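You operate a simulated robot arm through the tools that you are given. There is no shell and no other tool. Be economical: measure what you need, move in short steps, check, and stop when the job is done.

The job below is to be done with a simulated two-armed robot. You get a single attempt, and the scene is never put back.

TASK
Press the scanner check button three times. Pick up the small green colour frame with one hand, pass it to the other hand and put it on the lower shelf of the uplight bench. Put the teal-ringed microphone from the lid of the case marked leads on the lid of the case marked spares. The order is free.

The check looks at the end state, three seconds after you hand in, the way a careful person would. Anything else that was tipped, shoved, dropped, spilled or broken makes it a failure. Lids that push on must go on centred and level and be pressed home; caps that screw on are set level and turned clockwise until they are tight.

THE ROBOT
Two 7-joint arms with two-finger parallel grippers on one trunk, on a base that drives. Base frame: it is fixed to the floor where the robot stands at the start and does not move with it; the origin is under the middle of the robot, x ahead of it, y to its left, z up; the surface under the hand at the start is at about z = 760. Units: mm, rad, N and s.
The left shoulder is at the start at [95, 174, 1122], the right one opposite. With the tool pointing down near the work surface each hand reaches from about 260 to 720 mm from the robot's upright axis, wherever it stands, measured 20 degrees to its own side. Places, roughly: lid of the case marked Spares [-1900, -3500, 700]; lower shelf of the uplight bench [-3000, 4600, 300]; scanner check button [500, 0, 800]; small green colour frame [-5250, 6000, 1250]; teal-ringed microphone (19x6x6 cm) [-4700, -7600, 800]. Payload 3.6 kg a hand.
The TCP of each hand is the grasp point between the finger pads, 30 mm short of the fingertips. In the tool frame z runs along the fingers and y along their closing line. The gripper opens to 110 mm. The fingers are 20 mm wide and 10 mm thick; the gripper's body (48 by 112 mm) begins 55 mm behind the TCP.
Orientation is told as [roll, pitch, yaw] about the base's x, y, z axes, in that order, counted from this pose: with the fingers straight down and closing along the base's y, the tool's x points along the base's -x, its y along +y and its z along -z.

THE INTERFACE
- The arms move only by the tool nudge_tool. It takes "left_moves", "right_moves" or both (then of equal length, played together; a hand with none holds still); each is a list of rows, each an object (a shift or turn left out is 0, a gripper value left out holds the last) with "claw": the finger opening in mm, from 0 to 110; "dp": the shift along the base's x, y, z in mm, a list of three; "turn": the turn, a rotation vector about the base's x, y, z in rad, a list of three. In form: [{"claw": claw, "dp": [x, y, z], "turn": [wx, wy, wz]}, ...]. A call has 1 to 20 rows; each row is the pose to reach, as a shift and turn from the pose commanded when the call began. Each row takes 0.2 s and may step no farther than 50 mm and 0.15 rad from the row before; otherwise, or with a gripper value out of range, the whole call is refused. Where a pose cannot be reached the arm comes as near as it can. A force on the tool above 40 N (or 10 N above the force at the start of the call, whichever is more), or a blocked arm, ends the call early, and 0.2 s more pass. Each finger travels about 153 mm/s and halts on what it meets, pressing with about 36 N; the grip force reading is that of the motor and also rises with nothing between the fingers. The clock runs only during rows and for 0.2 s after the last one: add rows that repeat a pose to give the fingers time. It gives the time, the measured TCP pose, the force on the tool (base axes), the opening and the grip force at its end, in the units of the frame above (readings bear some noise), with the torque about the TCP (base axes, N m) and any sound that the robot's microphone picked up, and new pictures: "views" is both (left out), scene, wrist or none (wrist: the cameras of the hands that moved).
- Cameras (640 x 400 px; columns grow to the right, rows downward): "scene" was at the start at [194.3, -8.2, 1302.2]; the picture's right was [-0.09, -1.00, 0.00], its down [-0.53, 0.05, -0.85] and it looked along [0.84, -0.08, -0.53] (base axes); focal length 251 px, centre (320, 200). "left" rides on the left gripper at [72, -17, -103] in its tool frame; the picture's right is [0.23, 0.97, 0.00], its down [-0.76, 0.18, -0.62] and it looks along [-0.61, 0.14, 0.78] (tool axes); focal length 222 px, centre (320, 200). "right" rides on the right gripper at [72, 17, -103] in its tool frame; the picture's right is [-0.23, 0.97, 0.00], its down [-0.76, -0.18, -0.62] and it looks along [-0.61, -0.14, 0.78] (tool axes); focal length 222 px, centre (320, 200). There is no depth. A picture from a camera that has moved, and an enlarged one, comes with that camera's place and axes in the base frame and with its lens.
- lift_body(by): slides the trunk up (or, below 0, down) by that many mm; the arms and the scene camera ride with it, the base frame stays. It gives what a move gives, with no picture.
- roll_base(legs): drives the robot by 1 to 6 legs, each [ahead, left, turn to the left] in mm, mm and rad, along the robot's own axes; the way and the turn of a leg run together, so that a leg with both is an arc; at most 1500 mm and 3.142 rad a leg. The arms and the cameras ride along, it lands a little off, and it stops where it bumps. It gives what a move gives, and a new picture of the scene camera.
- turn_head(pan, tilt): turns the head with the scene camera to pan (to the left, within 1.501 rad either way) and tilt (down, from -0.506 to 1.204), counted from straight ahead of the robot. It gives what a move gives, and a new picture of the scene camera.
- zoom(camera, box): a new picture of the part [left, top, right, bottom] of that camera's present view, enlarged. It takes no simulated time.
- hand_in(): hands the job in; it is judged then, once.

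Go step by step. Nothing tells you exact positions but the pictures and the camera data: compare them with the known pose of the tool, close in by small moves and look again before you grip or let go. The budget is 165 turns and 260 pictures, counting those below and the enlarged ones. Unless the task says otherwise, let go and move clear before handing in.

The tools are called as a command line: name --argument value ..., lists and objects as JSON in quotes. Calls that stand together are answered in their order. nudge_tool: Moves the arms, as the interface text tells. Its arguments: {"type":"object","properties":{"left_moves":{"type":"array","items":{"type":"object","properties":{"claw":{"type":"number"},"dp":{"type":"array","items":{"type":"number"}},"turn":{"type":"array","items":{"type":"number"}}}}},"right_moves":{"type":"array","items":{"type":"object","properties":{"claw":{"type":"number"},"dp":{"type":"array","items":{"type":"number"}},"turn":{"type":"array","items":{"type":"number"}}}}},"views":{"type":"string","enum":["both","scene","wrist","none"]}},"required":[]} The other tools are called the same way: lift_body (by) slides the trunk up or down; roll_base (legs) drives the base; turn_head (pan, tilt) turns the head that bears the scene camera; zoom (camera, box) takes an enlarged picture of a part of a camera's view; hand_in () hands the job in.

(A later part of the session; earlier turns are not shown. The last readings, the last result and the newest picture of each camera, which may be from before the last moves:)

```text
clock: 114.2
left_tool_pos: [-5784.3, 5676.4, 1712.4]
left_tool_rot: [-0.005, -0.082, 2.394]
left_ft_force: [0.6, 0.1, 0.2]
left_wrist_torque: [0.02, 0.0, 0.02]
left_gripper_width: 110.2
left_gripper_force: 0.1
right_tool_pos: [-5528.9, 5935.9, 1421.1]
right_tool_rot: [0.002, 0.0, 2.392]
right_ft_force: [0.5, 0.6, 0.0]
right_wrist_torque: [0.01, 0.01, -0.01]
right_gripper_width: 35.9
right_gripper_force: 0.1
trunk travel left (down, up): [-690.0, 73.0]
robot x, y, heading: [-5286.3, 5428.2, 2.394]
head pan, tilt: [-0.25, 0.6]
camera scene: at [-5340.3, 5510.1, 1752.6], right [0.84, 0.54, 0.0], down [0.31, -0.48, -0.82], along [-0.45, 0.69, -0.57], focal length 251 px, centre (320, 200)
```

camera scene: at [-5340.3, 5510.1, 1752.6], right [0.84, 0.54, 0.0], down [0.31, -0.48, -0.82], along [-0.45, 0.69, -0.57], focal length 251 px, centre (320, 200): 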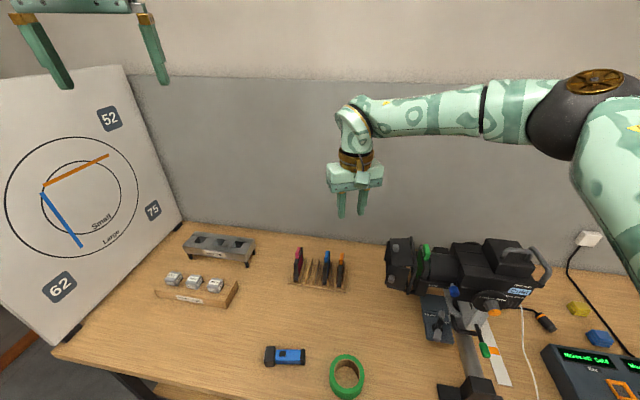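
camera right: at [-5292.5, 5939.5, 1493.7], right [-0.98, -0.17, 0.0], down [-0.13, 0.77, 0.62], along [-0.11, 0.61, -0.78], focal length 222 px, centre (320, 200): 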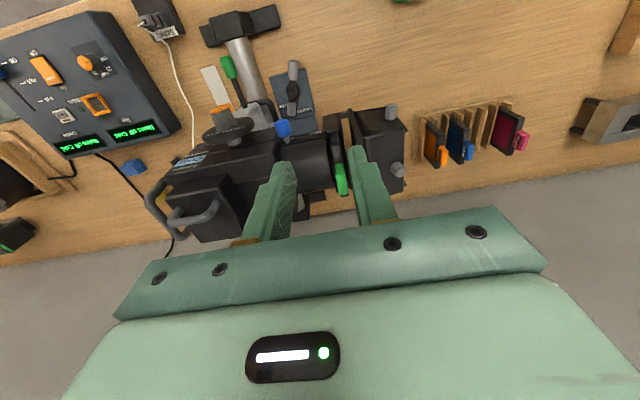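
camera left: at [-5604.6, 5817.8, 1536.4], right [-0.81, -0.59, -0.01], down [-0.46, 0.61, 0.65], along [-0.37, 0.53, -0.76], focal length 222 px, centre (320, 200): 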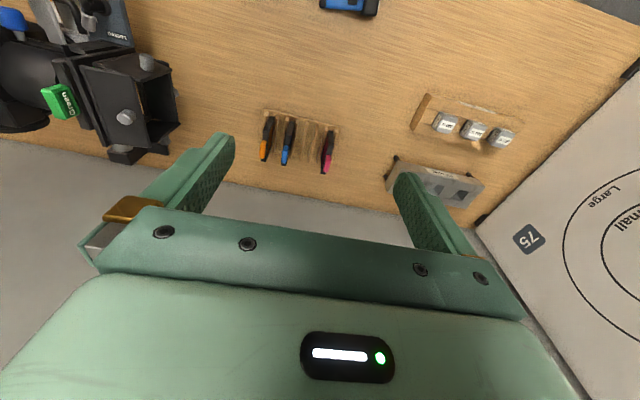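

nudge_tool --right_moves '[{"dp": [28, 30, 0], "turn": [0, 0, -0.07]}, {"dp": [56, 60, 0], "turn": [0, 0, -0.14]}, {"dp": [84, 90, 0], "turn": [0, 0, -0.21]}, {"dp": [112, 120, -15], "turn": [0, 0, -0.28]}, {"dp": [140, 150, -35], "turn": [0, 0, -0.35]}, {"dp": [168, 180, -60], "turn": [0, 0, -0.42]}, {"dp": [168, 180, -60], "turn": [0, 0, -0.42]}]'

turn_head --pan -0.5 --tilt 0.6

```text
clock: 115.8
left_tool_pos: [-5784.6, 5676.6, 1711.7]
left_tool_rot: [-0.003, -0.083, 2.393]
left_ft_force: [0.6, -0.2, -1.0]
left_wrist_torque: [-0.02, 0.03, -0.01]
left_gripper_width: 110.3
left_gripper_force: 0.1
right_tool_pos: [-5387.6, 6086.6, 1385.5]
right_tool_rot: [0.002, -0.002, 2.04]
right_ft_force: [0.3, 0.2, -0.6]
right_wrist_torque: [0.02, 0.0, -0.01]
right_gripper_width: 35.9
right_gripper_force: 0.1
right hand out of reach, approached as far as the arm can: row 6, 7
trunk travel left (down, up): [-690.0, 73.0]
robot x, y, heading: [-5281.5, 5426.3, 2.391]
head pan, tilt: [-0.25, 0.6]
camera scene: at [-5340.8, 5509.9, 1752.6], right [0.84, 0.54, 0.0], down [0.31, -0.48, -0.82], along [-0.45, 0.69, -0.57], focal length 251 px, centre (320, 200)
camera right: at [-5370.2, 6014.8, 1488.4], right [-0.97, -0.24, 0.0], down [-0.19, 0.76, 0.62], along [-0.15, 0.61, -0.78], focal length 222 px, centre (320, 200)
```

scene: 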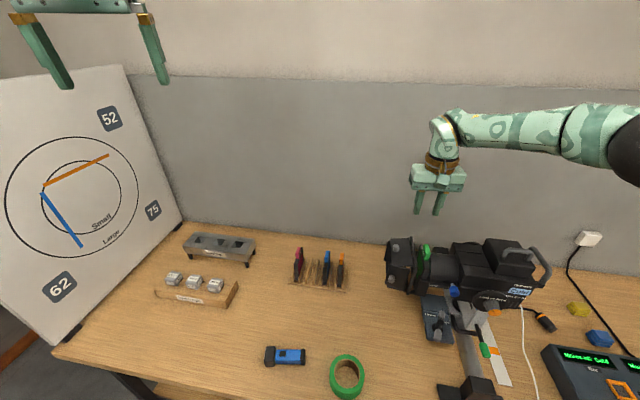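
right: 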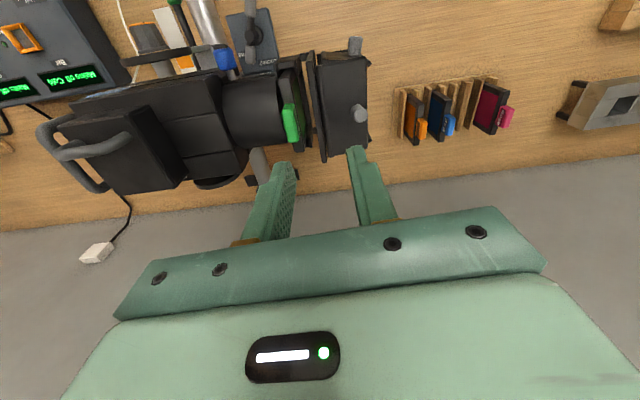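

```text
clock: 116.6
left_tool_pos: [-5784.2, 5675.4, 1711.4]
left_tool_rot: [-0.003, -0.081, 2.394]
left_ft_force: [-0.6, -0.3, 0.3]
left_wrist_torque: [0.01, 0.0, 0.01]
left_gripper_width: 110.2
left_gripper_force: 0.1
right_tool_pos: [-5387.6, 6086.9, 1385.1]
right_tool_rot: [0.001, 0.001, 2.042]
right_ft_force: [0.5, 0.4, -0.4]
right_wrist_torque: [0.03, -0.02, 0.0]
right_gripper_width: 36.0
right_gripper_force: 0.1
trunk travel left (down, up): [-690.0, 73.0]
robot x, y, heading: [-5283.9, 5429.6, 2.394]
head pan, tilt: [-0.499, 0.6]
camera scene: at [-5320.8, 5519.6, 1752.6], right [0.95, 0.32, 0.0], down [0.18, -0.54, -0.82], along [-0.26, 0.78, -0.57], focal length 251 px, centre (320, 200)
```

scene: 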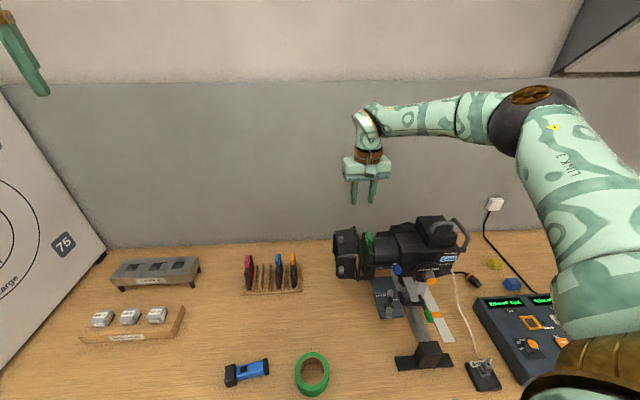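

Nearly there. Lower a bit (reach grows lower), then shift the last 40 mm.

nudge_tool --right_moves '[{"dp": [0, 0, -40]}, {"dp": [0, 0, -75]}, {"dp": [14, 15, -75], "turn": [0, 0, -0.035]}, {"dp": [27, 29, -75], "turn": [0, 0, -0.06]}, {"dp": [27, 29, -75], "turn": [0, 0, -0.06]}]'

zoom --camera "scene" --box '[310, 170, 470, 290]'

zoom --camera "right" --box '[220, 50, 420, 200]'

```text
clock: 117.8
left_tool_pos: [-5785.3, 5675.4, 1711.3]
left_tool_rot: [-0.004, -0.083, 2.392]
left_ft_force: [-0.5, 0.5, -0.5]
left_wrist_torque: [-0.01, -0.02, -0.01]
left_gripper_width: 110.3
left_gripper_force: 0.2
right_tool_pos: [-5368.9, 6109.6, 1310.6]
right_tool_rot: [0.001, 0.0, 1.993]
right_ft_force: [0.4, 0.2, 0.1]
right_wrist_torque: [-0.06, 0.0, -0.03]
right_gripper_width: 36.0
right_gripper_force: 0.0
right hand out of reach, approached as far as the arm can: row 4, 5
trunk travel left (down, up): [-690.0, 73.0]
robot x, y, heading: [-5282.7, 5426.8, 2.394]
head pan, tilt: [-0.499, 0.6]
camera scene: at [-5321.8, 5519.3, 1752.6], right [0.95, 0.32, 0.0], down [0.18, -0.54, -0.82], along [-0.26, 0.78, -0.57], focal length 251 px, centre (320, 200)
camera right: at [-5354.4, 6036.0, 1413.5], right [-0.98, -0.19, 0.0], down [-0.15, 0.77, 0.62], along [-0.12, 0.61, -0.78], focal length 222 px, centre (320, 200)
```

scene: 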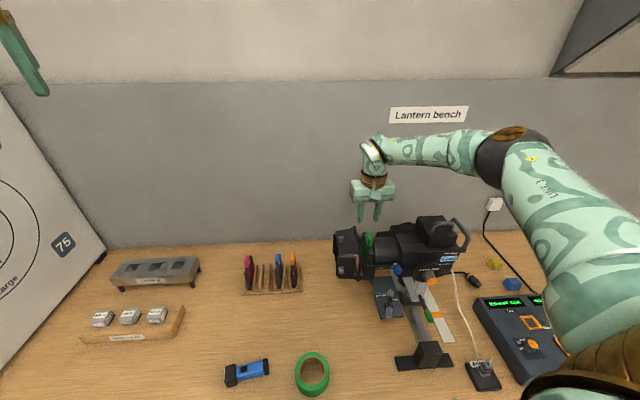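
right: 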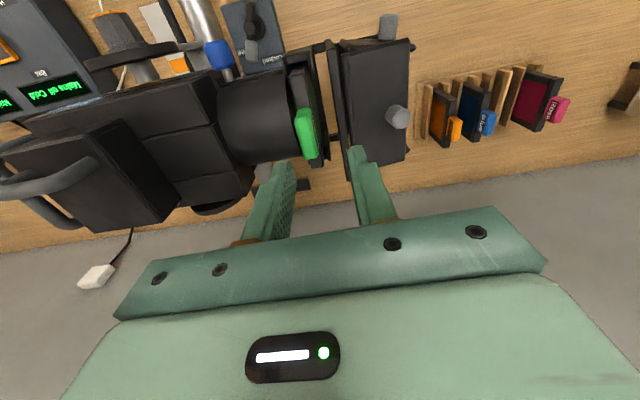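

```text
3.33 times, centred on (390, 230) of scene
camera zoom: at [-5321.8, 5519.3, 1752.6], right [0.95, 0.32, 0.0], down [0.18, -0.54, -0.82], along [-0.26, 0.78, -0.57], focal length 836 px, centre (87, 100)
```

zoom: 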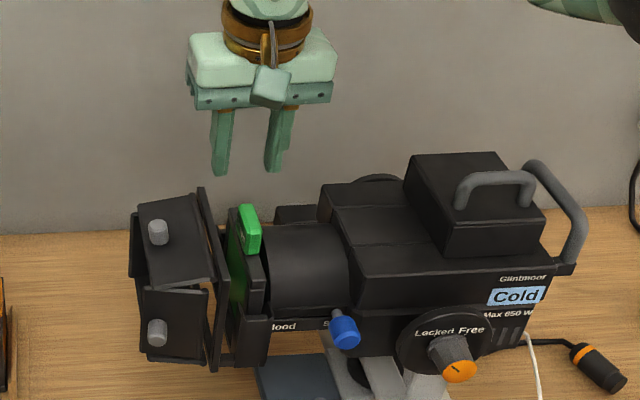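

```text
2.67 times, centred on (320, 125) of right
camera zoom: at [-5354.4, 6036.0, 1413.5], right [-0.98, -0.19, 0.0], down [-0.15, 0.77, 0.62], along [-0.12, 0.61, -0.78], focal length 592 px, centre (320, 400)
```

zoom: 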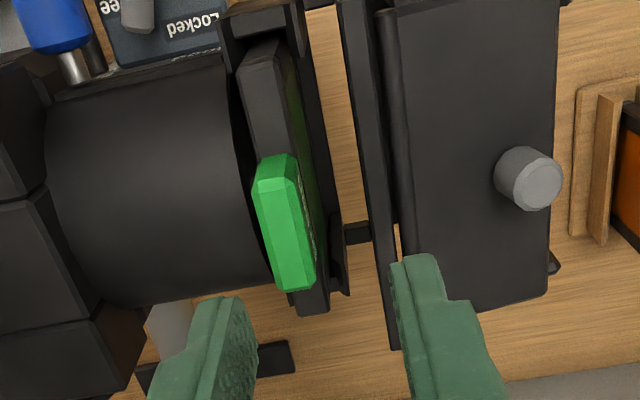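

nudge_tool --right_moves '[{"claw": 31, "dp": [4, 3, -25], "turn": [0, 0, -0.02]}, {"dp": [9, 5, -46], "turn": [0, 0, -0.035]}, {"dp": [9, 5, -46], "turn": [0, 0, -0.035]}]'

zoom --camera "scene" --box '[320, 180, 440, 280]'

zoom --camera "right" --box '[220, 70, 420, 220]'

```text
clock: 118.6
left_tool_pos: [-5783.6, 5675.6, 1711.3]
left_tool_rot: [-0.004, -0.083, 2.392]
left_ft_force: [0.0, -0.2, -1.2]
left_wrist_torque: [0.04, -0.01, 0.04]
left_gripper_width: 109.9
left_gripper_force: 0.1
right_tool_pos: [-5360.8, 6112.5, 1262.3]
right_tool_rot: [0.001, -0.002, 1.945]
right_ft_force: [1.0, 0.5, -0.2]
right_wrist_torque: [-0.01, -0.01, -0.02]
right_gripper_width: 30.9
right_gripper_force: 0.1
trunk travel left (down, up): [-690.0, 73.0]
robot x, y, heading: [-5280.8, 5429.0, 2.392]
head pan, tilt: [-0.499, 0.6]
camera scene: at [-5321.0, 5518.7, 1752.6], right [0.95, 0.32, 0.0], down [0.18, -0.54, -0.82], along [-0.26, 0.78, -0.57], focal length 251 px, centre (320, 200)
camera right: at [-5348.3, 6039.4, 1366.9], right [-0.99, -0.15, 0.0], down [-0.11, 0.77, 0.62], along [-0.09, 0.62, -0.78], focal length 222 px, centre (320, 200)
```

scene: 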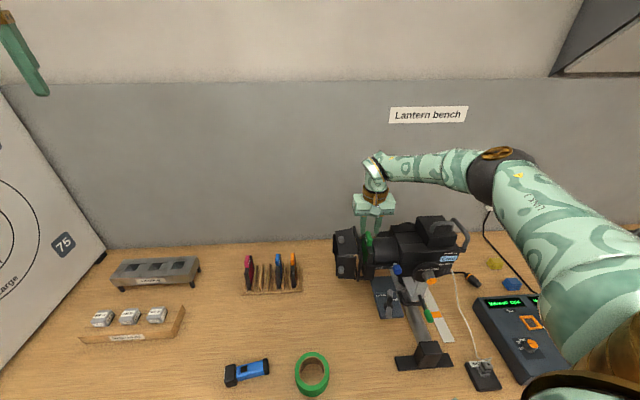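
right: 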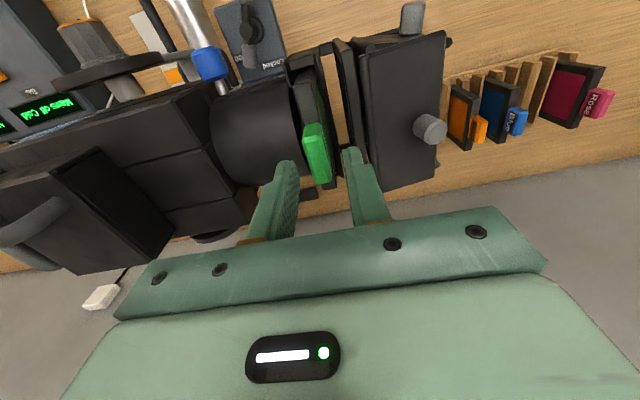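

```text
4.00 times, centred on (380, 230) of scene
camera zoom: at [-5321.0, 5518.7, 1752.6], right [0.95, 0.32, 0.0], down [0.18, -0.54, -0.82], along [-0.26, 0.78, -0.57], focal length 1003 px, centre (80, 80)
```

zoom: 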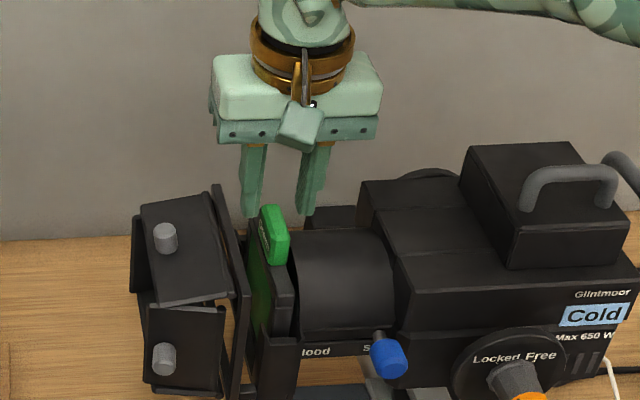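

```text
2.67 times, centred on (320, 145) of right
camera zoom: at [-5348.3, 6039.4, 1366.9], right [-0.99, -0.15, 0.0], down [-0.11, 0.77, 0.62], along [-0.09, 0.62, -0.78], focal length 592 px, centre (320, 347)
```

zoom: 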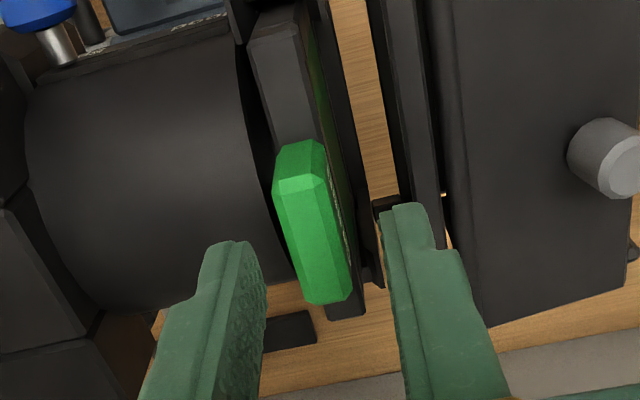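

Fingers straddle the tab correctly. Descend 29 mm and close.

nudge_tool --right_moves '[{"dp": [0, 1, -12]}, {"dp": [0, 2, -22]}, {"dp": [0, 2, -29]}, {"dp": [0, 2, -29]}, {"claw": 0, "dp": [0, 2, -29]}, {"claw": 0, "dp": [0, 2, -29]}, {"claw": 0, "dp": [0, 2, -29]}]'

zoom --camera "right" --box '[220, 70, 420, 220]'

```text
clock: 120.2
left_tool_pos: [-5784.7, 5676.5, 1712.1]
left_tool_rot: [-0.005, -0.082, 2.392]
left_ft_force: [-0.4, 0.1, 0.8]
left_wrist_torque: [-0.01, 0.03, 0.01]
left_gripper_width: 109.8
left_gripper_force: 0.0
right_tool_pos: [-5360.1, 6115.2, 1235.1]
right_tool_rot: [-0.001, 0.0, 1.946]
right_ft_force: [1.4, 0.7, 0.0]
right_wrist_torque: [0.05, -0.17, 0.11]
right_gripper_width: 13.8
right_gripper_force: 36.2
trunk travel left (down, up): [-690.0, 73.0]
robot x, y, heading: [-5279.6, 5427.8, 2.39]
head pan, tilt: [-0.499, 0.6]
camera scene: at [-5320.7, 5519.6, 1752.6], right [0.95, 0.32, 0.0], down [0.18, -0.54, -0.82], along [-0.26, 0.78, -0.57], focal length 251 px, centre (320, 200)
camera right: at [-5347.8, 6042.3, 1338.3], right [-0.99, -0.15, 0.0], down [-0.11, 0.77, 0.62], along [-0.09, 0.62, -0.78], focal length 222 px, centre (320, 200)
```

scene: 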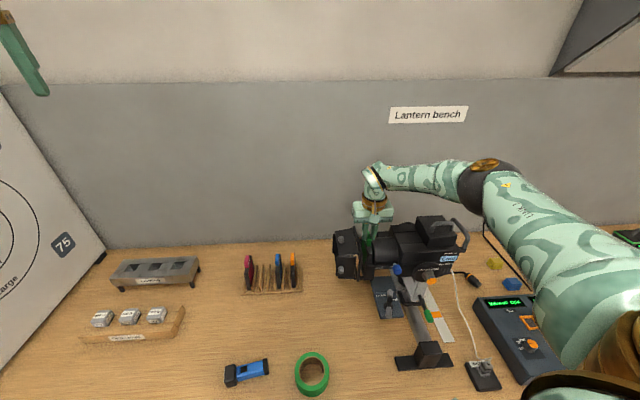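
right: 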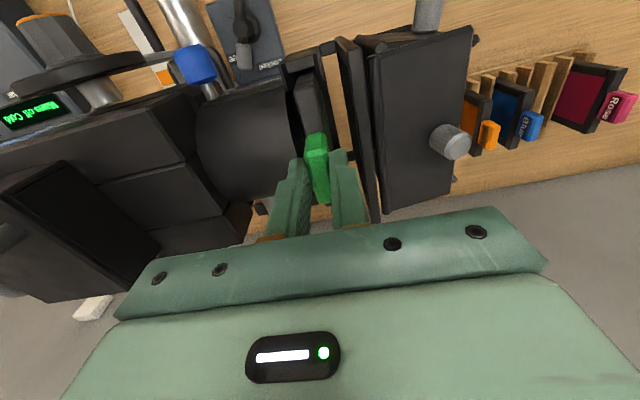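

```text
2.67 times, centred on (320, 145) of right
camera zoom: at [-5347.8, 6042.3, 1338.3], right [-0.99, -0.15, 0.0], down [-0.11, 0.77, 0.62], along [-0.09, 0.62, -0.78], focal length 592 px, centre (320, 347)
```

zoom: 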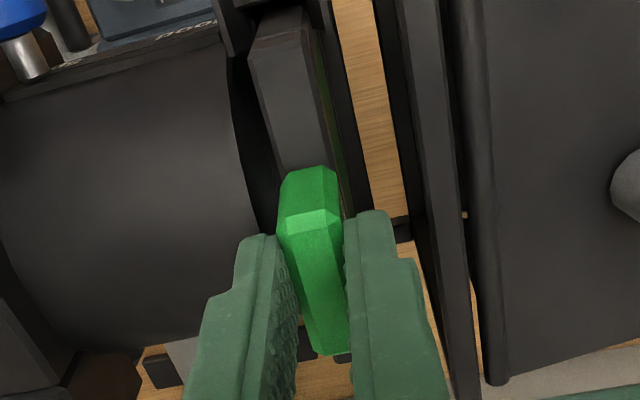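

Gripped (13.8 mm). Pull straight up.

nudge_tool --right_moves '[{"dp": [0, 0, 15]}, {"dp": [0, 0, 30]}, {"dp": [0, 0, 50]}, {"dp": [0, 0, 70]}, {"dp": [0, 0, 90]}, {"dp": [0, 0, 90]}]'

zoom --camera "scene" --box '[320, 140, 480, 280]'

```text
clock: 121.6
left_tool_pos: [-5786.1, 5677.0, 1711.7]
left_tool_rot: [-0.004, -0.083, 2.392]
left_ft_force: [-0.5, 0.0, 0.2]
left_wrist_torque: [0.03, -0.02, 0.02]
left_gripper_width: 109.8
left_gripper_force: 0.1
right_tool_pos: [-5360.7, 6115.2, 1325.4]
right_tool_rot: [0.002, 0.0, 1.947]
right_ft_force: [0.0, -0.2, -0.1]
right_wrist_torque: [-0.01, 0.01, -0.01]
right_gripper_width: 14.0
right_gripper_force: 36.2
trunk travel left (down, up): [-690.0, 73.0]
robot x, y, heading: [-5282.5, 5425.7, 2.392]
head pan, tilt: [-0.499, 0.6]
camera scene: at [-5321.0, 5519.6, 1752.6], right [0.95, 0.32, 0.0], down [0.18, -0.54, -0.82], along [-0.26, 0.78, -0.57], focal length 251 px, centre (320, 200)
camera right: at [-5348.7, 6042.4, 1428.7], right [-0.99, -0.15, 0.0], down [-0.11, 0.77, 0.62], along [-0.09, 0.62, -0.78], focal length 222 px, centre (320, 200)
```

scene: 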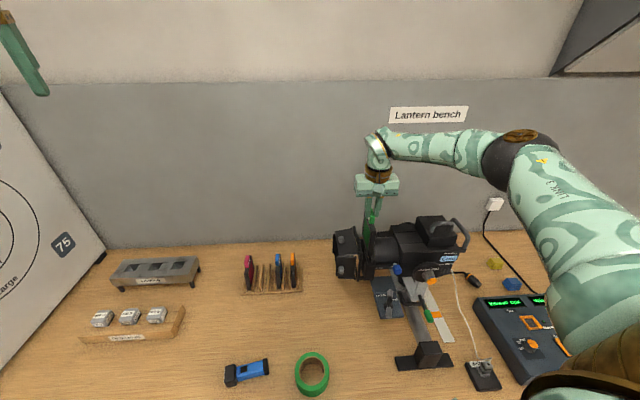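
right: 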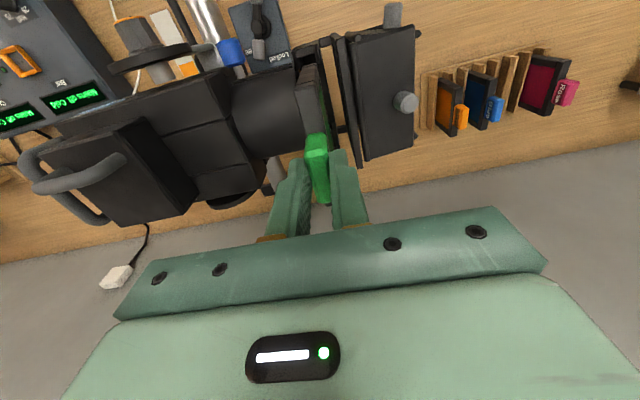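

```text
2.86 times, centred on (400, 210) of scene
camera zoom: at [-5321.0, 5519.6, 1752.6], right [0.95, 0.32, 0.0], down [0.18, -0.54, -0.82], along [-0.26, 0.78, -0.57], focal length 716 px, centre (91, 171)
```

zoom: 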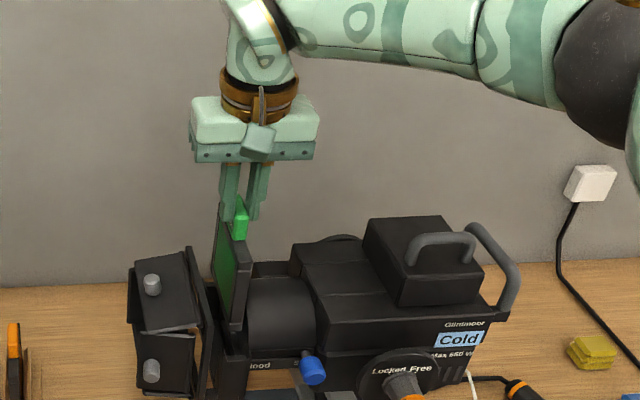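

Coming out cleanly. Use the trunk for a pure vertical lift of the remaining depth.

lift_body --by 70

zoom --camera "scene" --box '[310, 140, 470, 280]'

```text
clock: 122.7
left_tool_pos: [-5785.1, 5676.4, 1781.3]
left_tool_rot: [-0.004, -0.082, 2.393]
left_ft_force: [-0.6, 0.2, 0.0]
left_wrist_torque: [0.02, -0.01, -0.01]
left_gripper_width: 110.1
left_gripper_force: 0.0
right_tool_pos: [-5359.0, 6115.6, 1395.6]
right_tool_rot: [0.0, 0.0, 1.947]
right_ft_force: [-0.4, -1.1, -0.6]
right_wrist_torque: [0.0, 0.0, 0.02]
right_gripper_width: 14.0
right_gripper_force: 36.2
trunk travel left (down, up): [-760.0, 3.0]
robot x, y, heading: [-5279.3, 5431.3, 2.394]
head pan, tilt: [-0.499, 0.6]
```

```text
2.86 times, centred on (390, 210) of scene
camera zoom: at [-5320.4, 5518.7, 1822.3], right [0.95, 0.32, 0.0], down [0.18, -0.54, -0.82], along [-0.26, 0.78, -0.57], focal length 716 px, centre (120, 171)
```

zoom: 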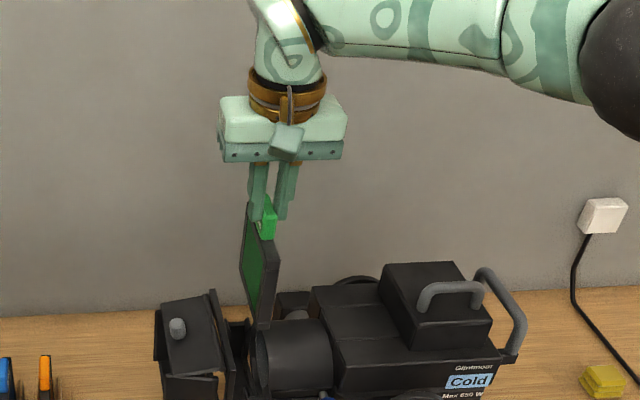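

The frame is clear of the slot. Back straight away from the bench.

roll_base --legs '[[-456, 205, 0]]'

zoom --camera "right" --box '[160, 50, 480, 250]'

```text
clock: 125.6
left_tool_pos: [-5589.8, 5217.3, 1781.2]
left_tool_rot: [-0.003, -0.08, 2.389]
left_ft_force: [-0.5, -0.1, 0.5]
left_wrist_torque: [-0.02, 0.02, -0.05]
left_gripper_width: 109.8
left_gripper_force: 0.0
right_tool_pos: [-5164.0, 5655.0, 1394.5]
right_tool_rot: [0.0, 0.0, 1.946]
right_ft_force: [-0.7, 0.6, -0.3]
right_wrist_torque: [-0.02, 0.01, 0.01]
right_gripper_width: 14.0
right_gripper_force: 36.1
trunk travel left (down, up): [-760.0, 3.0]
robot x, y, heading: [-5087.3, 4965.1, 2.39]
head pan, tilt: [-0.499, 0.6]
camera scene: at [-5125.4, 5058.5, 1822.3], right [0.95, 0.32, 0.0], down [0.18, -0.54, -0.82], along [-0.26, 0.78, -0.57], focal length 251 px, centre (320, 200)
```

scene: 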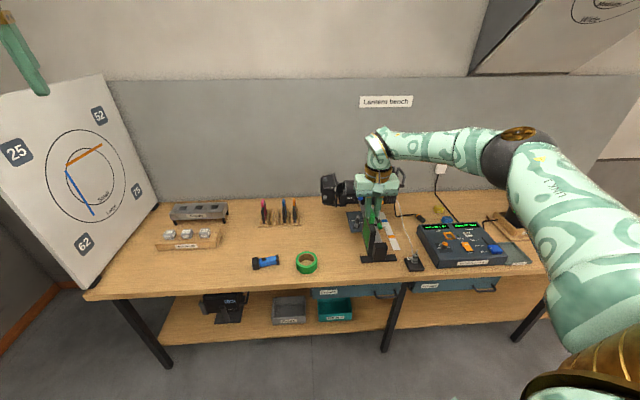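

```text
2.00 times, centred on (320, 150) of right
camera zoom: at [-5152.9, 5582.0, 1497.6], right [-0.99, -0.14, 0.0], down [-0.11, 0.77, 0.62], along [-0.09, 0.62, -0.78], focal length 444 px, centre (320, 300)
```

zoom: 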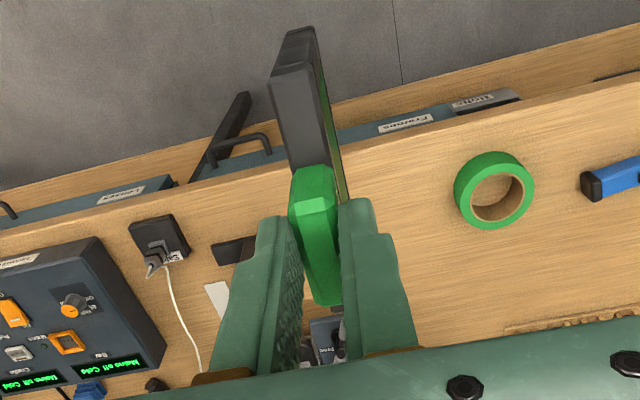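

The frame is secure. I'll lower the trunk and bring the right hand in front of me, turning it so the frame's edge faces the left hand.

lift_body --by -400

nudge_tool --right_moves '[{"dp": [-25, -34, 11], "turn": [0, 0, 0.14]}, {"dp": [-49, -67, 21], "turn": [0, 0, 0.28]}, {"dp": [-74, -100, 31], "turn": [0, 0, 0.42]}, {"dp": [-99, -134, 42], "turn": [0, 0, 0.56]}, {"dp": [-123, -167, 52], "turn": [0, 0, 0.7]}, {"dp": [-148, -200, 63], "turn": [0, 0, 0.84]}, {"dp": [-173, -234, 74], "turn": [0, 0, 0.98]}, {"dp": [-198, -267, 84], "turn": [0, 0, 1.12]}, {"dp": [-222, -300, 95], "turn": [0, 0, 1.26]}, {"dp": [-247, -334, 105], "turn": [0, 0, 1.4]}, {"dp": [-247, -334, 105], "turn": [0, 0, 1.54]}, {"dp": [-247, -334, 105], "turn": [0, 0, 1.68]}, {"dp": [-247, -334, 105], "turn": [0, 0, 1.82]}, {"dp": [-247, -334, 105], "turn": [0, 0, 1.96]}, {"dp": [-247, -334, 105], "turn": [0, 0, 2.015]}]' --views "both"

```text
clock: 129.4
left_tool_pos: [-5620.8, 5244.7, 1330.7]
left_tool_rot: [-0.004, 0.013, 2.391]
left_ft_force: [0.0, 0.0, 0.0]
left_wrist_torque: [0.0, 0.01, -0.01]
left_gripper_width: 110.0
left_gripper_force: 0.1
right_tool_pos: [-5162.3, 5653.4, 995.4]
right_tool_rot: [0.002, -0.001, 1.946]
right_ft_force: [0.9, 0.4, -0.2]
right_wrist_torque: [-0.04, -0.01, 0.0]
right_gripper_width: 14.0
right_gripper_force: 36.5
trunk travel left (down, up): [-360.0, 403.0]
robot x, y, heading: [-5088.3, 4965.2, 2.391]
head pan, tilt: [-0.499, 0.6]
```

```text
clock: 132.6
left_tool_pos: [-5623.0, 5244.8, 1330.4]
left_tool_rot: [-0.006, 0.013, 2.39]
left_ft_force: [-1.0, -0.9, -0.6]
left_wrist_torque: [0.02, -0.04, 0.01]
left_gripper_width: 110.0
left_gripper_force: 0.1
right_tool_pos: [-5351.5, 5295.3, 1117.9]
right_tool_rot: [-0.189, -0.244, -2.727]
right_ft_force: [0.2, 0.0, -1.2]
right_wrist_torque: [0.01, -0.03, -0.02]
right_gripper_width: 14.3
right_gripper_force: 35.5
right hand out of reach, approached as far as the arm can: row 6, 7, 8, 9, 10, 11, 12, 13, 14, 15
trunk travel left (down, up): [-360.0, 403.0]
robot x, y, heading: [-5087.0, 4967.1, 2.391]
head pan, tilt: [-0.499, 0.6]
camera scene: at [-5159.7, 5087.1, 1421.0], right [0.95, 0.32, 0.0], down [0.18, -0.54, -0.83], along [-0.26, 0.78, -0.56], focal length 251 px, centre (320, 200)
camera right: at [-5251.7, 5301.1, 1194.7], right [0.14, -0.98, -0.12], down [-0.56, -0.18, 0.81], along [-0.82, -0.05, -0.57], focal length 222 px, centre (320, 200)
```

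scene: 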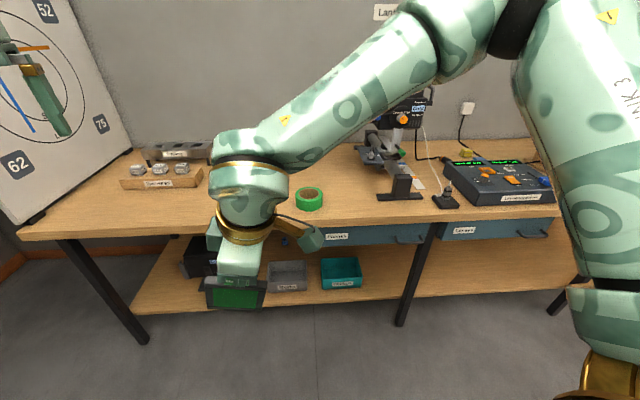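
right: 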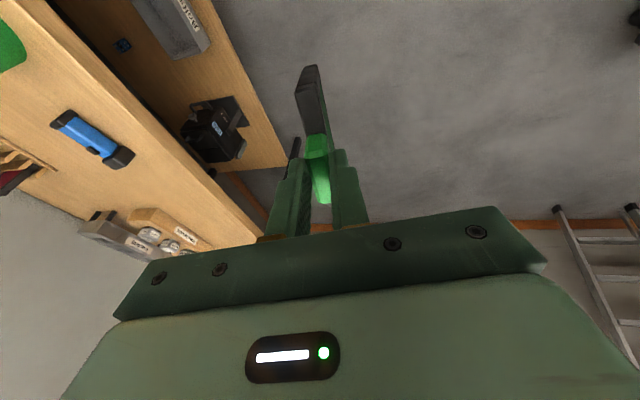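

nudge_tool --right_moves '[{"dp": [-33, 13, 5], "turn": [-0.025, -0.1, 0.07]}, {"dp": [-66, 26, 5], "turn": [-0.05, -0.2, 0.13]}, {"dp": [-100, 39, 10], "turn": [-0.075, -0.3, 0.2]}, {"dp": [-100, 39, 10], "turn": [-0.075, -0.3, 0.3]}, {"dp": [-100, 39, 10], "turn": [-0.075, -0.3, 0.4]}, {"dp": [-100, 39, 10], "turn": [-0.075, -0.3, 0.4]}]' --views "scene"

turn_head --pan 0.1 --tilt 0.5

```text
clock: 134.0
left_tool_pos: [-5623.5, 5243.0, 1330.6]
left_tool_rot: [-0.006, 0.012, 2.393]
left_ft_force: [-1.0, -0.5, -0.7]
left_wrist_torque: [0.02, -0.01, 0.02]
left_gripper_width: 109.8
left_gripper_force: 0.0
right_tool_pos: [-5279.1, 5293.0, 1015.7]
right_tool_rot: [-0.157, -0.071, -2.443]
right_ft_force: [0.1, -0.6, -1.7]
right_wrist_torque: [0.0, -0.01, 0.01]
right_gripper_width: 14.1
right_gripper_force: 36.5
right hand out of reach, approached as far as the arm can: row 1, 2, 3, 4, 5, 6
trunk travel left (down, up): [-360.0, 403.0]
robot x, y, heading: [-5087.7, 4963.9, 2.389]
head pan, tilt: [-0.499, 0.6]
camera scene: at [-5160.6, 5086.5, 1421.0], right [0.95, 0.32, 0.0], down [0.18, -0.54, -0.83], along [-0.26, 0.78, -0.56], focal length 251 px, centre (320, 200)
```

scene: 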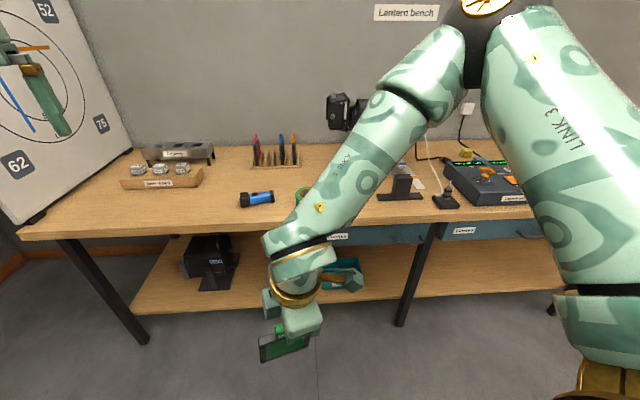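

```text
clock: 135.0
left_tool_pos: [-5621.6, 5245.2, 1329.9]
left_tool_rot: [-0.002, 0.012, 2.391]
left_ft_force: [0.8, 0.4, -0.5]
left_wrist_torque: [0.0, -0.01, 0.0]
left_gripper_width: 110.2
left_gripper_force: 0.1
right_tool_pos: [-5276.7, 5296.5, 1017.7]
right_tool_rot: [-0.157, -0.074, -2.447]
right_ft_force: [0.1, -0.6, 0.0]
right_wrist_torque: [0.0, -0.01, 0.0]
right_gripper_width: 14.2
right_gripper_force: 35.8
trunk travel left (down, up): [-360.0, 403.0]
robot x, y, heading: [-5090.4, 4963.9, 2.393]
head pan, tilt: [0.099, 0.499]
camera scene: at [-5203.3, 5059.2, 1430.0], right [0.61, 0.79, 0.0], down [0.38, -0.29, -0.88], along [-0.7, 0.53, -0.48], focal length 251 px, centre (320, 200)
```

scene: 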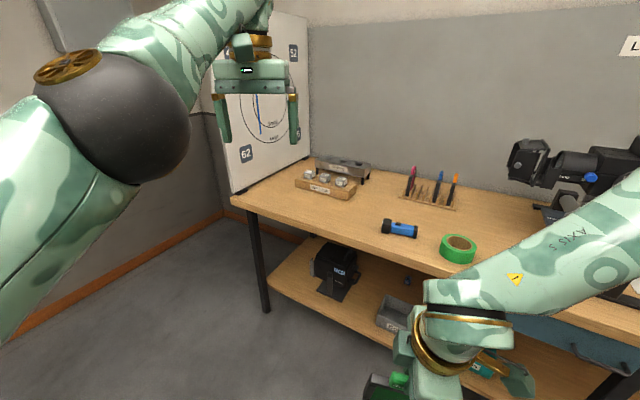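

turn_head --pan -0.1 --tilt 0.95

zoom --camera "scene" --box '[270, 120, 430, 260]'

```text
clock: 135.9
left_tool_pos: [-5621.7, 5244.9, 1331.0]
left_tool_rot: [-0.003, 0.012, 2.39]
left_ft_force: [0.1, -0.2, 0.5]
left_wrist_torque: [-0.02, -0.02, -0.01]
left_gripper_width: 110.1
left_gripper_force: 0.0
right_tool_pos: [-5278.0, 5295.7, 1016.1]
right_tool_rot: [-0.156, -0.073, -2.446]
right_ft_force: [-0.3, -0.2, -0.7]
right_wrist_torque: [-0.01, -0.04, 0.02]
right_gripper_width: 13.8
right_gripper_force: 36.4
trunk travel left (down, up): [-360.0, 403.0]
robot x, y, heading: [-5085.2, 4964.9, 2.394]
head pan, tilt: [-0.099, 0.949]
camera scene: at [-5178.9, 5058.8, 1392.6], right [0.75, 0.66, 0.0], down [0.54, -0.61, -0.58], along [-0.38, 0.44, -0.81], focal length 251 px, centre (320, 200)
```

scene: 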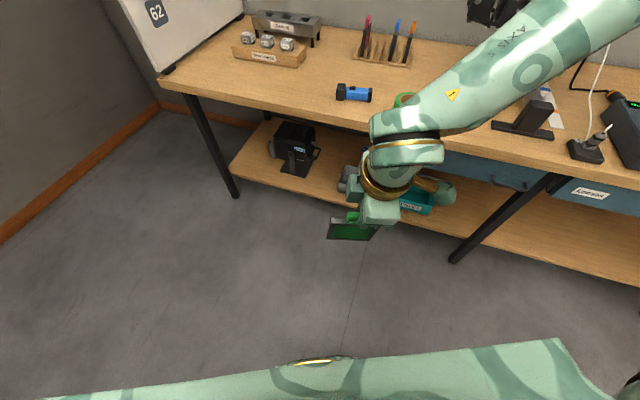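

```text
2.86 times, centred on (350, 190) of scene
camera zoom: at [-5178.9, 5058.8, 1392.6], right [0.75, 0.66, 0.0], down [0.54, -0.61, -0.58], along [-0.38, 0.44, -0.81], focal length 716 px, centre (234, 229)
```

zoom: 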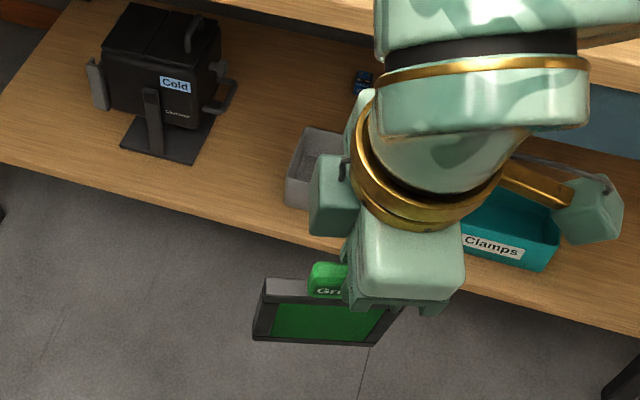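

The frame hangs facing me: its left edge is about 52 mm right of my midline, 395 mm ahead, z ≈ 918. I'll bring the left hand to a stage pose pointing right with closing along forward.

nudge_tool --left_moves '[{"claw": 60, "dp": [10, -9, -29], "turn": [0.122, 0.004, -0.086]}, {"dp": [19, -18, -59], "turn": [0.244, 0.008, -0.173]}, {"dp": [29, -27, -88], "turn": [0.366, 0.013, -0.259]}, {"dp": [38, -37, -117], "turn": [0.488, 0.017, -0.345]}, {"dp": [48, -46, -147], "turn": [0.61, 0.021, -0.432]}, {"dp": [57, -55, -176], "turn": [0.732, 0.025, -0.518]}, {"dp": [67, -64, -205], "turn": [0.854, 0.03, -0.605]}, {"dp": [77, -73, -235], "turn": [0.976, 0.034, -0.691]}, {"dp": [86, -82, -264], "turn": [1.098, 0.038, -0.777]}, {"dp": [96, -91, -294], "turn": [1.22, 0.042, -0.864]}, {"dp": [105, -101, -323], "turn": [1.342, 0.046, -0.95]}, {"dp": [115, -110, -352], "turn": [1.464, 0.051, -1.036]}, {"dp": [124, -119, -382], "turn": [1.586, 0.055, -1.123]}, {"dp": [134, -128, -411], "turn": [1.708, 0.059, -1.209]}, {"dp": [134, -128, -411], "turn": [1.708, 0.059, -1.209]}]'

```text
clock: 139.1
left_tool_pos: [-5283.0, 5416.1, 863.5]
left_tool_rot: [-0.075, -1.561, 0.891]
left_ft_force: [-2.1, 1.3, 0.5]
left_wrist_torque: [-0.13, 0.03, -0.19]
left_gripper_width: 59.7
left_gripper_force: 0.1
left hand out of reach, approached as far as the arm can: row 1, 2, 3, 4, 5, 6, 7, 8, 9, 10, 11, 12, 13, 14, 15
right_tool_pos: [-5276.9, 5294.7, 1016.5]
right_tool_rot: [-0.153, -0.074, -2.446]
right_ft_force: [1.3, -1.6, -1.2]
right_wrist_torque: [-0.24, -0.26, 0.03]
right_gripper_width: 14.0
right_gripper_force: 35.9
trunk travel left (down, up): [-360.0, 403.0]
robot x, y, heading: [-5091.4, 4967.7, 2.388]
head pan, tilt: [-0.099, 0.949]
camera scene: at [-5178.8, 5059.0, 1392.6], right [0.75, 0.66, 0.0], down [0.54, -0.61, -0.58], along [-0.38, 0.44, -0.81], focal length 251 px, centre (320, 200)
camera left: at [-5342.3, 5328.7, 792.4], right [-0.71, 0.67, -0.23], down [-0.55, -0.33, 0.77], along [0.44, 0.67, 0.6], focal length 222 px, centre (320, 200)
```

scene: 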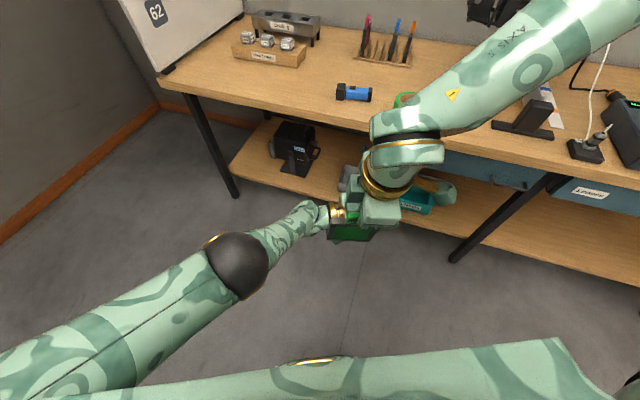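
left: 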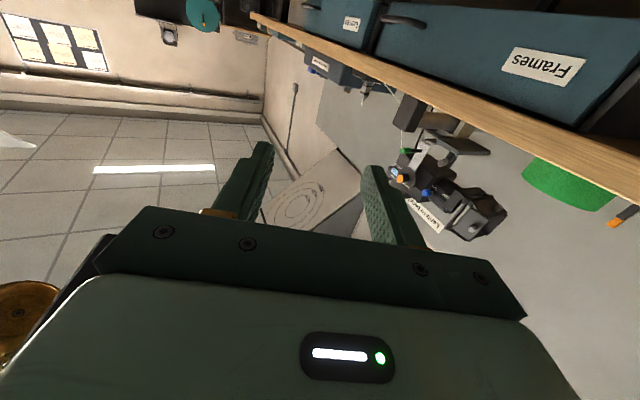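

The left hand overshot past the far side of the frame. I'll draw it straight back to the left.

nudge_tool --left_moves '[{"dp": [-27, -18, 0]}, {"dp": [-54, -40, 0]}, {"dp": [-81, -65, 0]}, {"dp": [-108, -95, 0]}, {"dp": [-135, -125, 0]}, {"dp": [-160, -152, 0]}]'

```text
clock: 140.5
left_tool_pos: [-5290.5, 5421.7, 870.3]
left_tool_rot: [-0.149, -1.558, 0.967]
left_ft_force: [0.6, 1.2, 0.0]
left_wrist_torque: [-0.01, 0.06, -0.04]
left_gripper_width: 60.0
left_gripper_force: 0.0
left hand out of reach, approached as far as the arm can: row 1, 2, 3, 4, 5, 6
right_tool_pos: [-5277.7, 5296.0, 1016.8]
right_tool_rot: [-0.156, -0.074, -2.447]
right_ft_force: [0.1, -0.1, -0.9]
right_wrist_torque: [-0.01, 0.01, -0.03]
right_gripper_width: 13.8
right_gripper_force: 36.0
trunk travel left (down, up): [-360.0, 403.0]
robot x, y, heading: [-5089.7, 4963.3, 2.386]
head pan, tilt: [-0.099, 0.949]
camera scene: at [-5178.7, 5058.9, 1392.6], right [0.75, 0.66, 0.0], down [0.54, -0.61, -0.58], along [-0.38, 0.44, -0.81], focal length 251 px, centre (320, 200)
camera left: at [-5349.2, 5334.6, 800.0], right [-0.71, 0.66, -0.23], down [-0.55, -0.32, 0.77], along [0.44, 0.67, 0.6], focal length 222 px, centre (320, 200)
```

scene: 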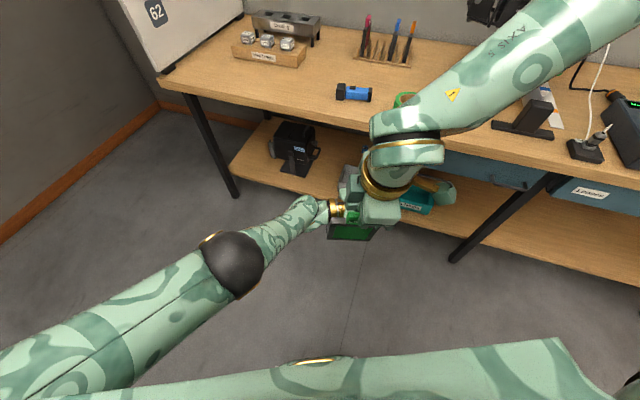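
left: 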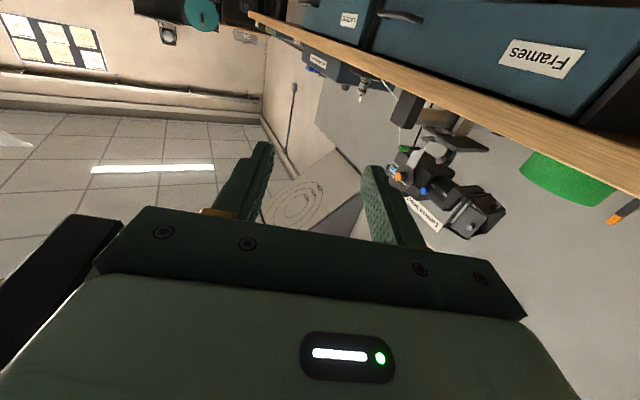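

Contact is gone, but this pose suits the arm poorly. Better plan: right hand points forward holding the frame upright, left grips its top edge from above. First return the left hand the way it came.

nudge_tool --left_moves '[{"dp": [-27, -12, 20], "turn": [-0.122, -0.004, 0.086]}, {"dp": [-54, -24, 40], "turn": [-0.244, -0.008, 0.173]}, {"dp": [-80, -36, 65], "turn": [-0.366, -0.013, 0.259]}, {"dp": [-105, -49, 95], "turn": [-0.488, -0.017, 0.345]}, {"dp": [-130, -62, 125], "turn": [-0.61, -0.021, 0.432]}, {"dp": [-155, -75, 157], "turn": [-0.732, -0.025, 0.518]}, {"dp": [-178, -88, 190], "turn": [-0.854, -0.03, 0.605]}, {"dp": [-200, -101, 223], "turn": [-0.976, -0.034, 0.691]}, {"dp": [-222, -114, 258], "turn": [-1.098, -0.038, 0.777]}, {"dp": [-244, -127, 294], "turn": [-1.22, -0.042, 0.864]}, {"dp": [-266, -140, 331], "turn": [-1.342, -0.046, 0.95]}, {"dp": [-288, -153, 371], "turn": [-1.464, -0.051, 1.036]}, {"dp": [-310, -165, 412], "turn": [-1.586, -0.055, 1.123]}, {"dp": [-331, -177, 455], "turn": [-1.708, -0.059, 1.209]}, {"dp": [-331, -177, 455], "turn": [-1.708, -0.059, 1.209]}]' --views "scene"

```text
clock: 143.7
left_tool_pos: [-5615.5, 5251.6, 1329.3]
left_tool_rot: [0.0, 0.013, 2.389]
left_ft_force: [0.4, 0.0, 0.5]
left_wrist_torque: [-0.04, 0.09, -0.03]
left_gripper_width: 60.2
left_gripper_force: 0.0
left hand out of reach, approached as far as the arm can: row 1, 2, 3, 4, 5, 6, 7, 8, 9, 10, 11, 12, 13, 14, 15
right_tool_pos: [-5275.0, 5297.9, 1016.9]
right_tool_rot: [-0.156, -0.077, -2.447]
right_ft_force: [0.0, -0.1, -0.8]
right_wrist_torque: [-0.08, 0.01, 0.01]
right_gripper_width: 14.0
right_gripper_force: 36.6
trunk travel left (down, up): [-360.0, 403.0]
robot x, y, heading: [-5087.0, 4967.3, 2.391]
head pan, tilt: [-0.099, 0.949]
camera scene: at [-5175.4, 5061.0, 1392.6], right [0.75, 0.66, 0.0], down [0.54, -0.61, -0.58], along [-0.39, 0.44, -0.81], focal length 251 px, centre (320, 200)
```

scene: 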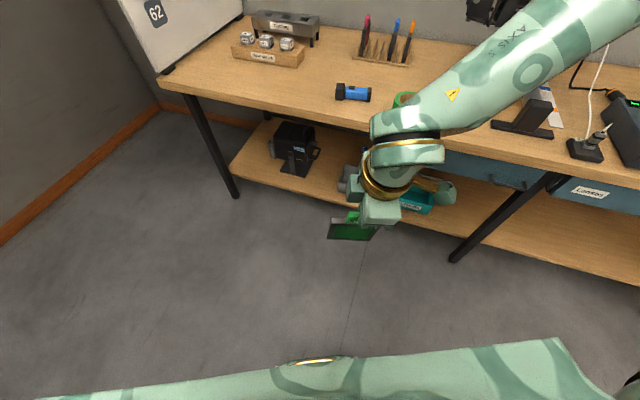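

nudge_tool --right_moves '[{"dp": [-15, 12, 16], "turn": [-0.036, -0.078, 0]}, {"dp": [-30, 24, 32], "turn": [-0.072, -0.157, 0]}, {"dp": [-45, 36, 48], "turn": [-0.072, -0.157, 0]}]' --views "none"

nudge_tool --right_moves '[{"dp": [-18, 7, 2], "turn": [0, 0, -0.145]}, {"dp": [-36, 14, 4], "turn": [0, 0, -0.29]}, {"dp": [-54, 21, 6], "turn": [0, 0, -0.435]}, {"dp": [-72, 28, 8], "turn": [0, 0, -0.58]}, {"dp": [-90, 35, 10], "turn": [0, 0, -0.725]}, {"dp": [-108, 42, 12], "turn": [0, 0, -0.87]}, {"dp": [-126, 50, 14], "turn": [0, 0, -1.015]}, {"dp": [-144, 57, 15], "turn": [0, 0, -1.16]}, {"dp": [-162, 65, 15], "turn": [0, 0, -1.305]}, {"dp": [-178, 72, 15], "turn": [0, 0, -1.446]}, {"dp": [-178, 72, 15], "turn": [0, 0, -1.446]}]' --views "scene"

```text
clock: 144.5
left_tool_pos: [-5620.9, 5246.7, 1327.1]
left_tool_rot: [-0.005, 0.014, 2.391]
left_ft_force: [-0.6, -0.5, 0.1]
left_wrist_torque: [0.04, -0.06, 0.04]
left_gripper_width: 60.0
left_gripper_force: 0.0
right_tool_pos: [-5277.2, 5294.7, 1015.5]
right_tool_rot: [-0.155, -0.073, -2.445]
right_ft_force: [-0.1, -0.2, -1.2]
right_wrist_torque: [0.03, 0.01, 0.0]
right_gripper_width: 14.2
right_gripper_force: 35.9
right hand out of reach, approached as far as the arm can: row 1, 2, 3
trunk travel left (down, up): [-360.0, 403.0]
robot x, y, heading: [-5091.5, 4963.7, 2.388]
head pan, tilt: [-0.099, 0.949]
```

```text
clock: 146.9
left_tool_pos: [-5619.2, 5248.0, 1328.4]
left_tool_rot: [-0.003, 0.014, 2.392]
left_ft_force: [-0.3, 0.4, 0.2]
left_wrist_torque: [-0.01, 0.03, 0.0]
left_gripper_width: 60.0
left_gripper_force: 0.0
right_tool_pos: [-5454.0, 5368.2, 1031.2]
right_tool_rot: [-0.155, -0.072, 2.389]
right_ft_force: [0.5, -0.5, 0.2]
right_wrist_torque: [-0.01, 0.0, -0.04]
right_gripper_width: 14.0
right_gripper_force: 36.0
trunk travel left (down, up): [-360.0, 403.0]
robot x, y, heading: [-5083.4, 4962.8, 2.389]
head pan, tilt: [-0.099, 0.949]
camera scene: at [-5178.6, 5058.9, 1392.6], right [0.75, 0.66, 0.0], down [0.54, -0.61, -0.58], along [-0.38, 0.44, -0.81], focal length 251 px, centre (320, 200)
```

scene: 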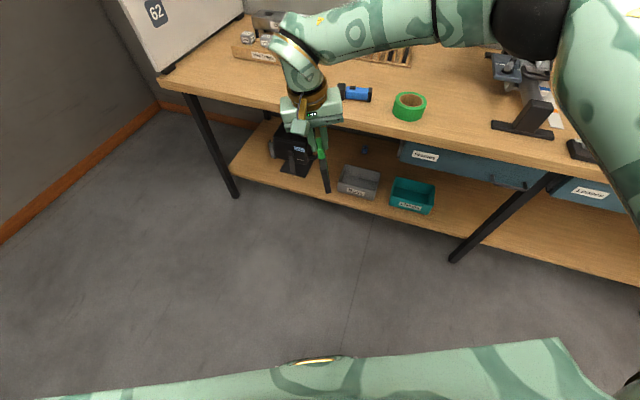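

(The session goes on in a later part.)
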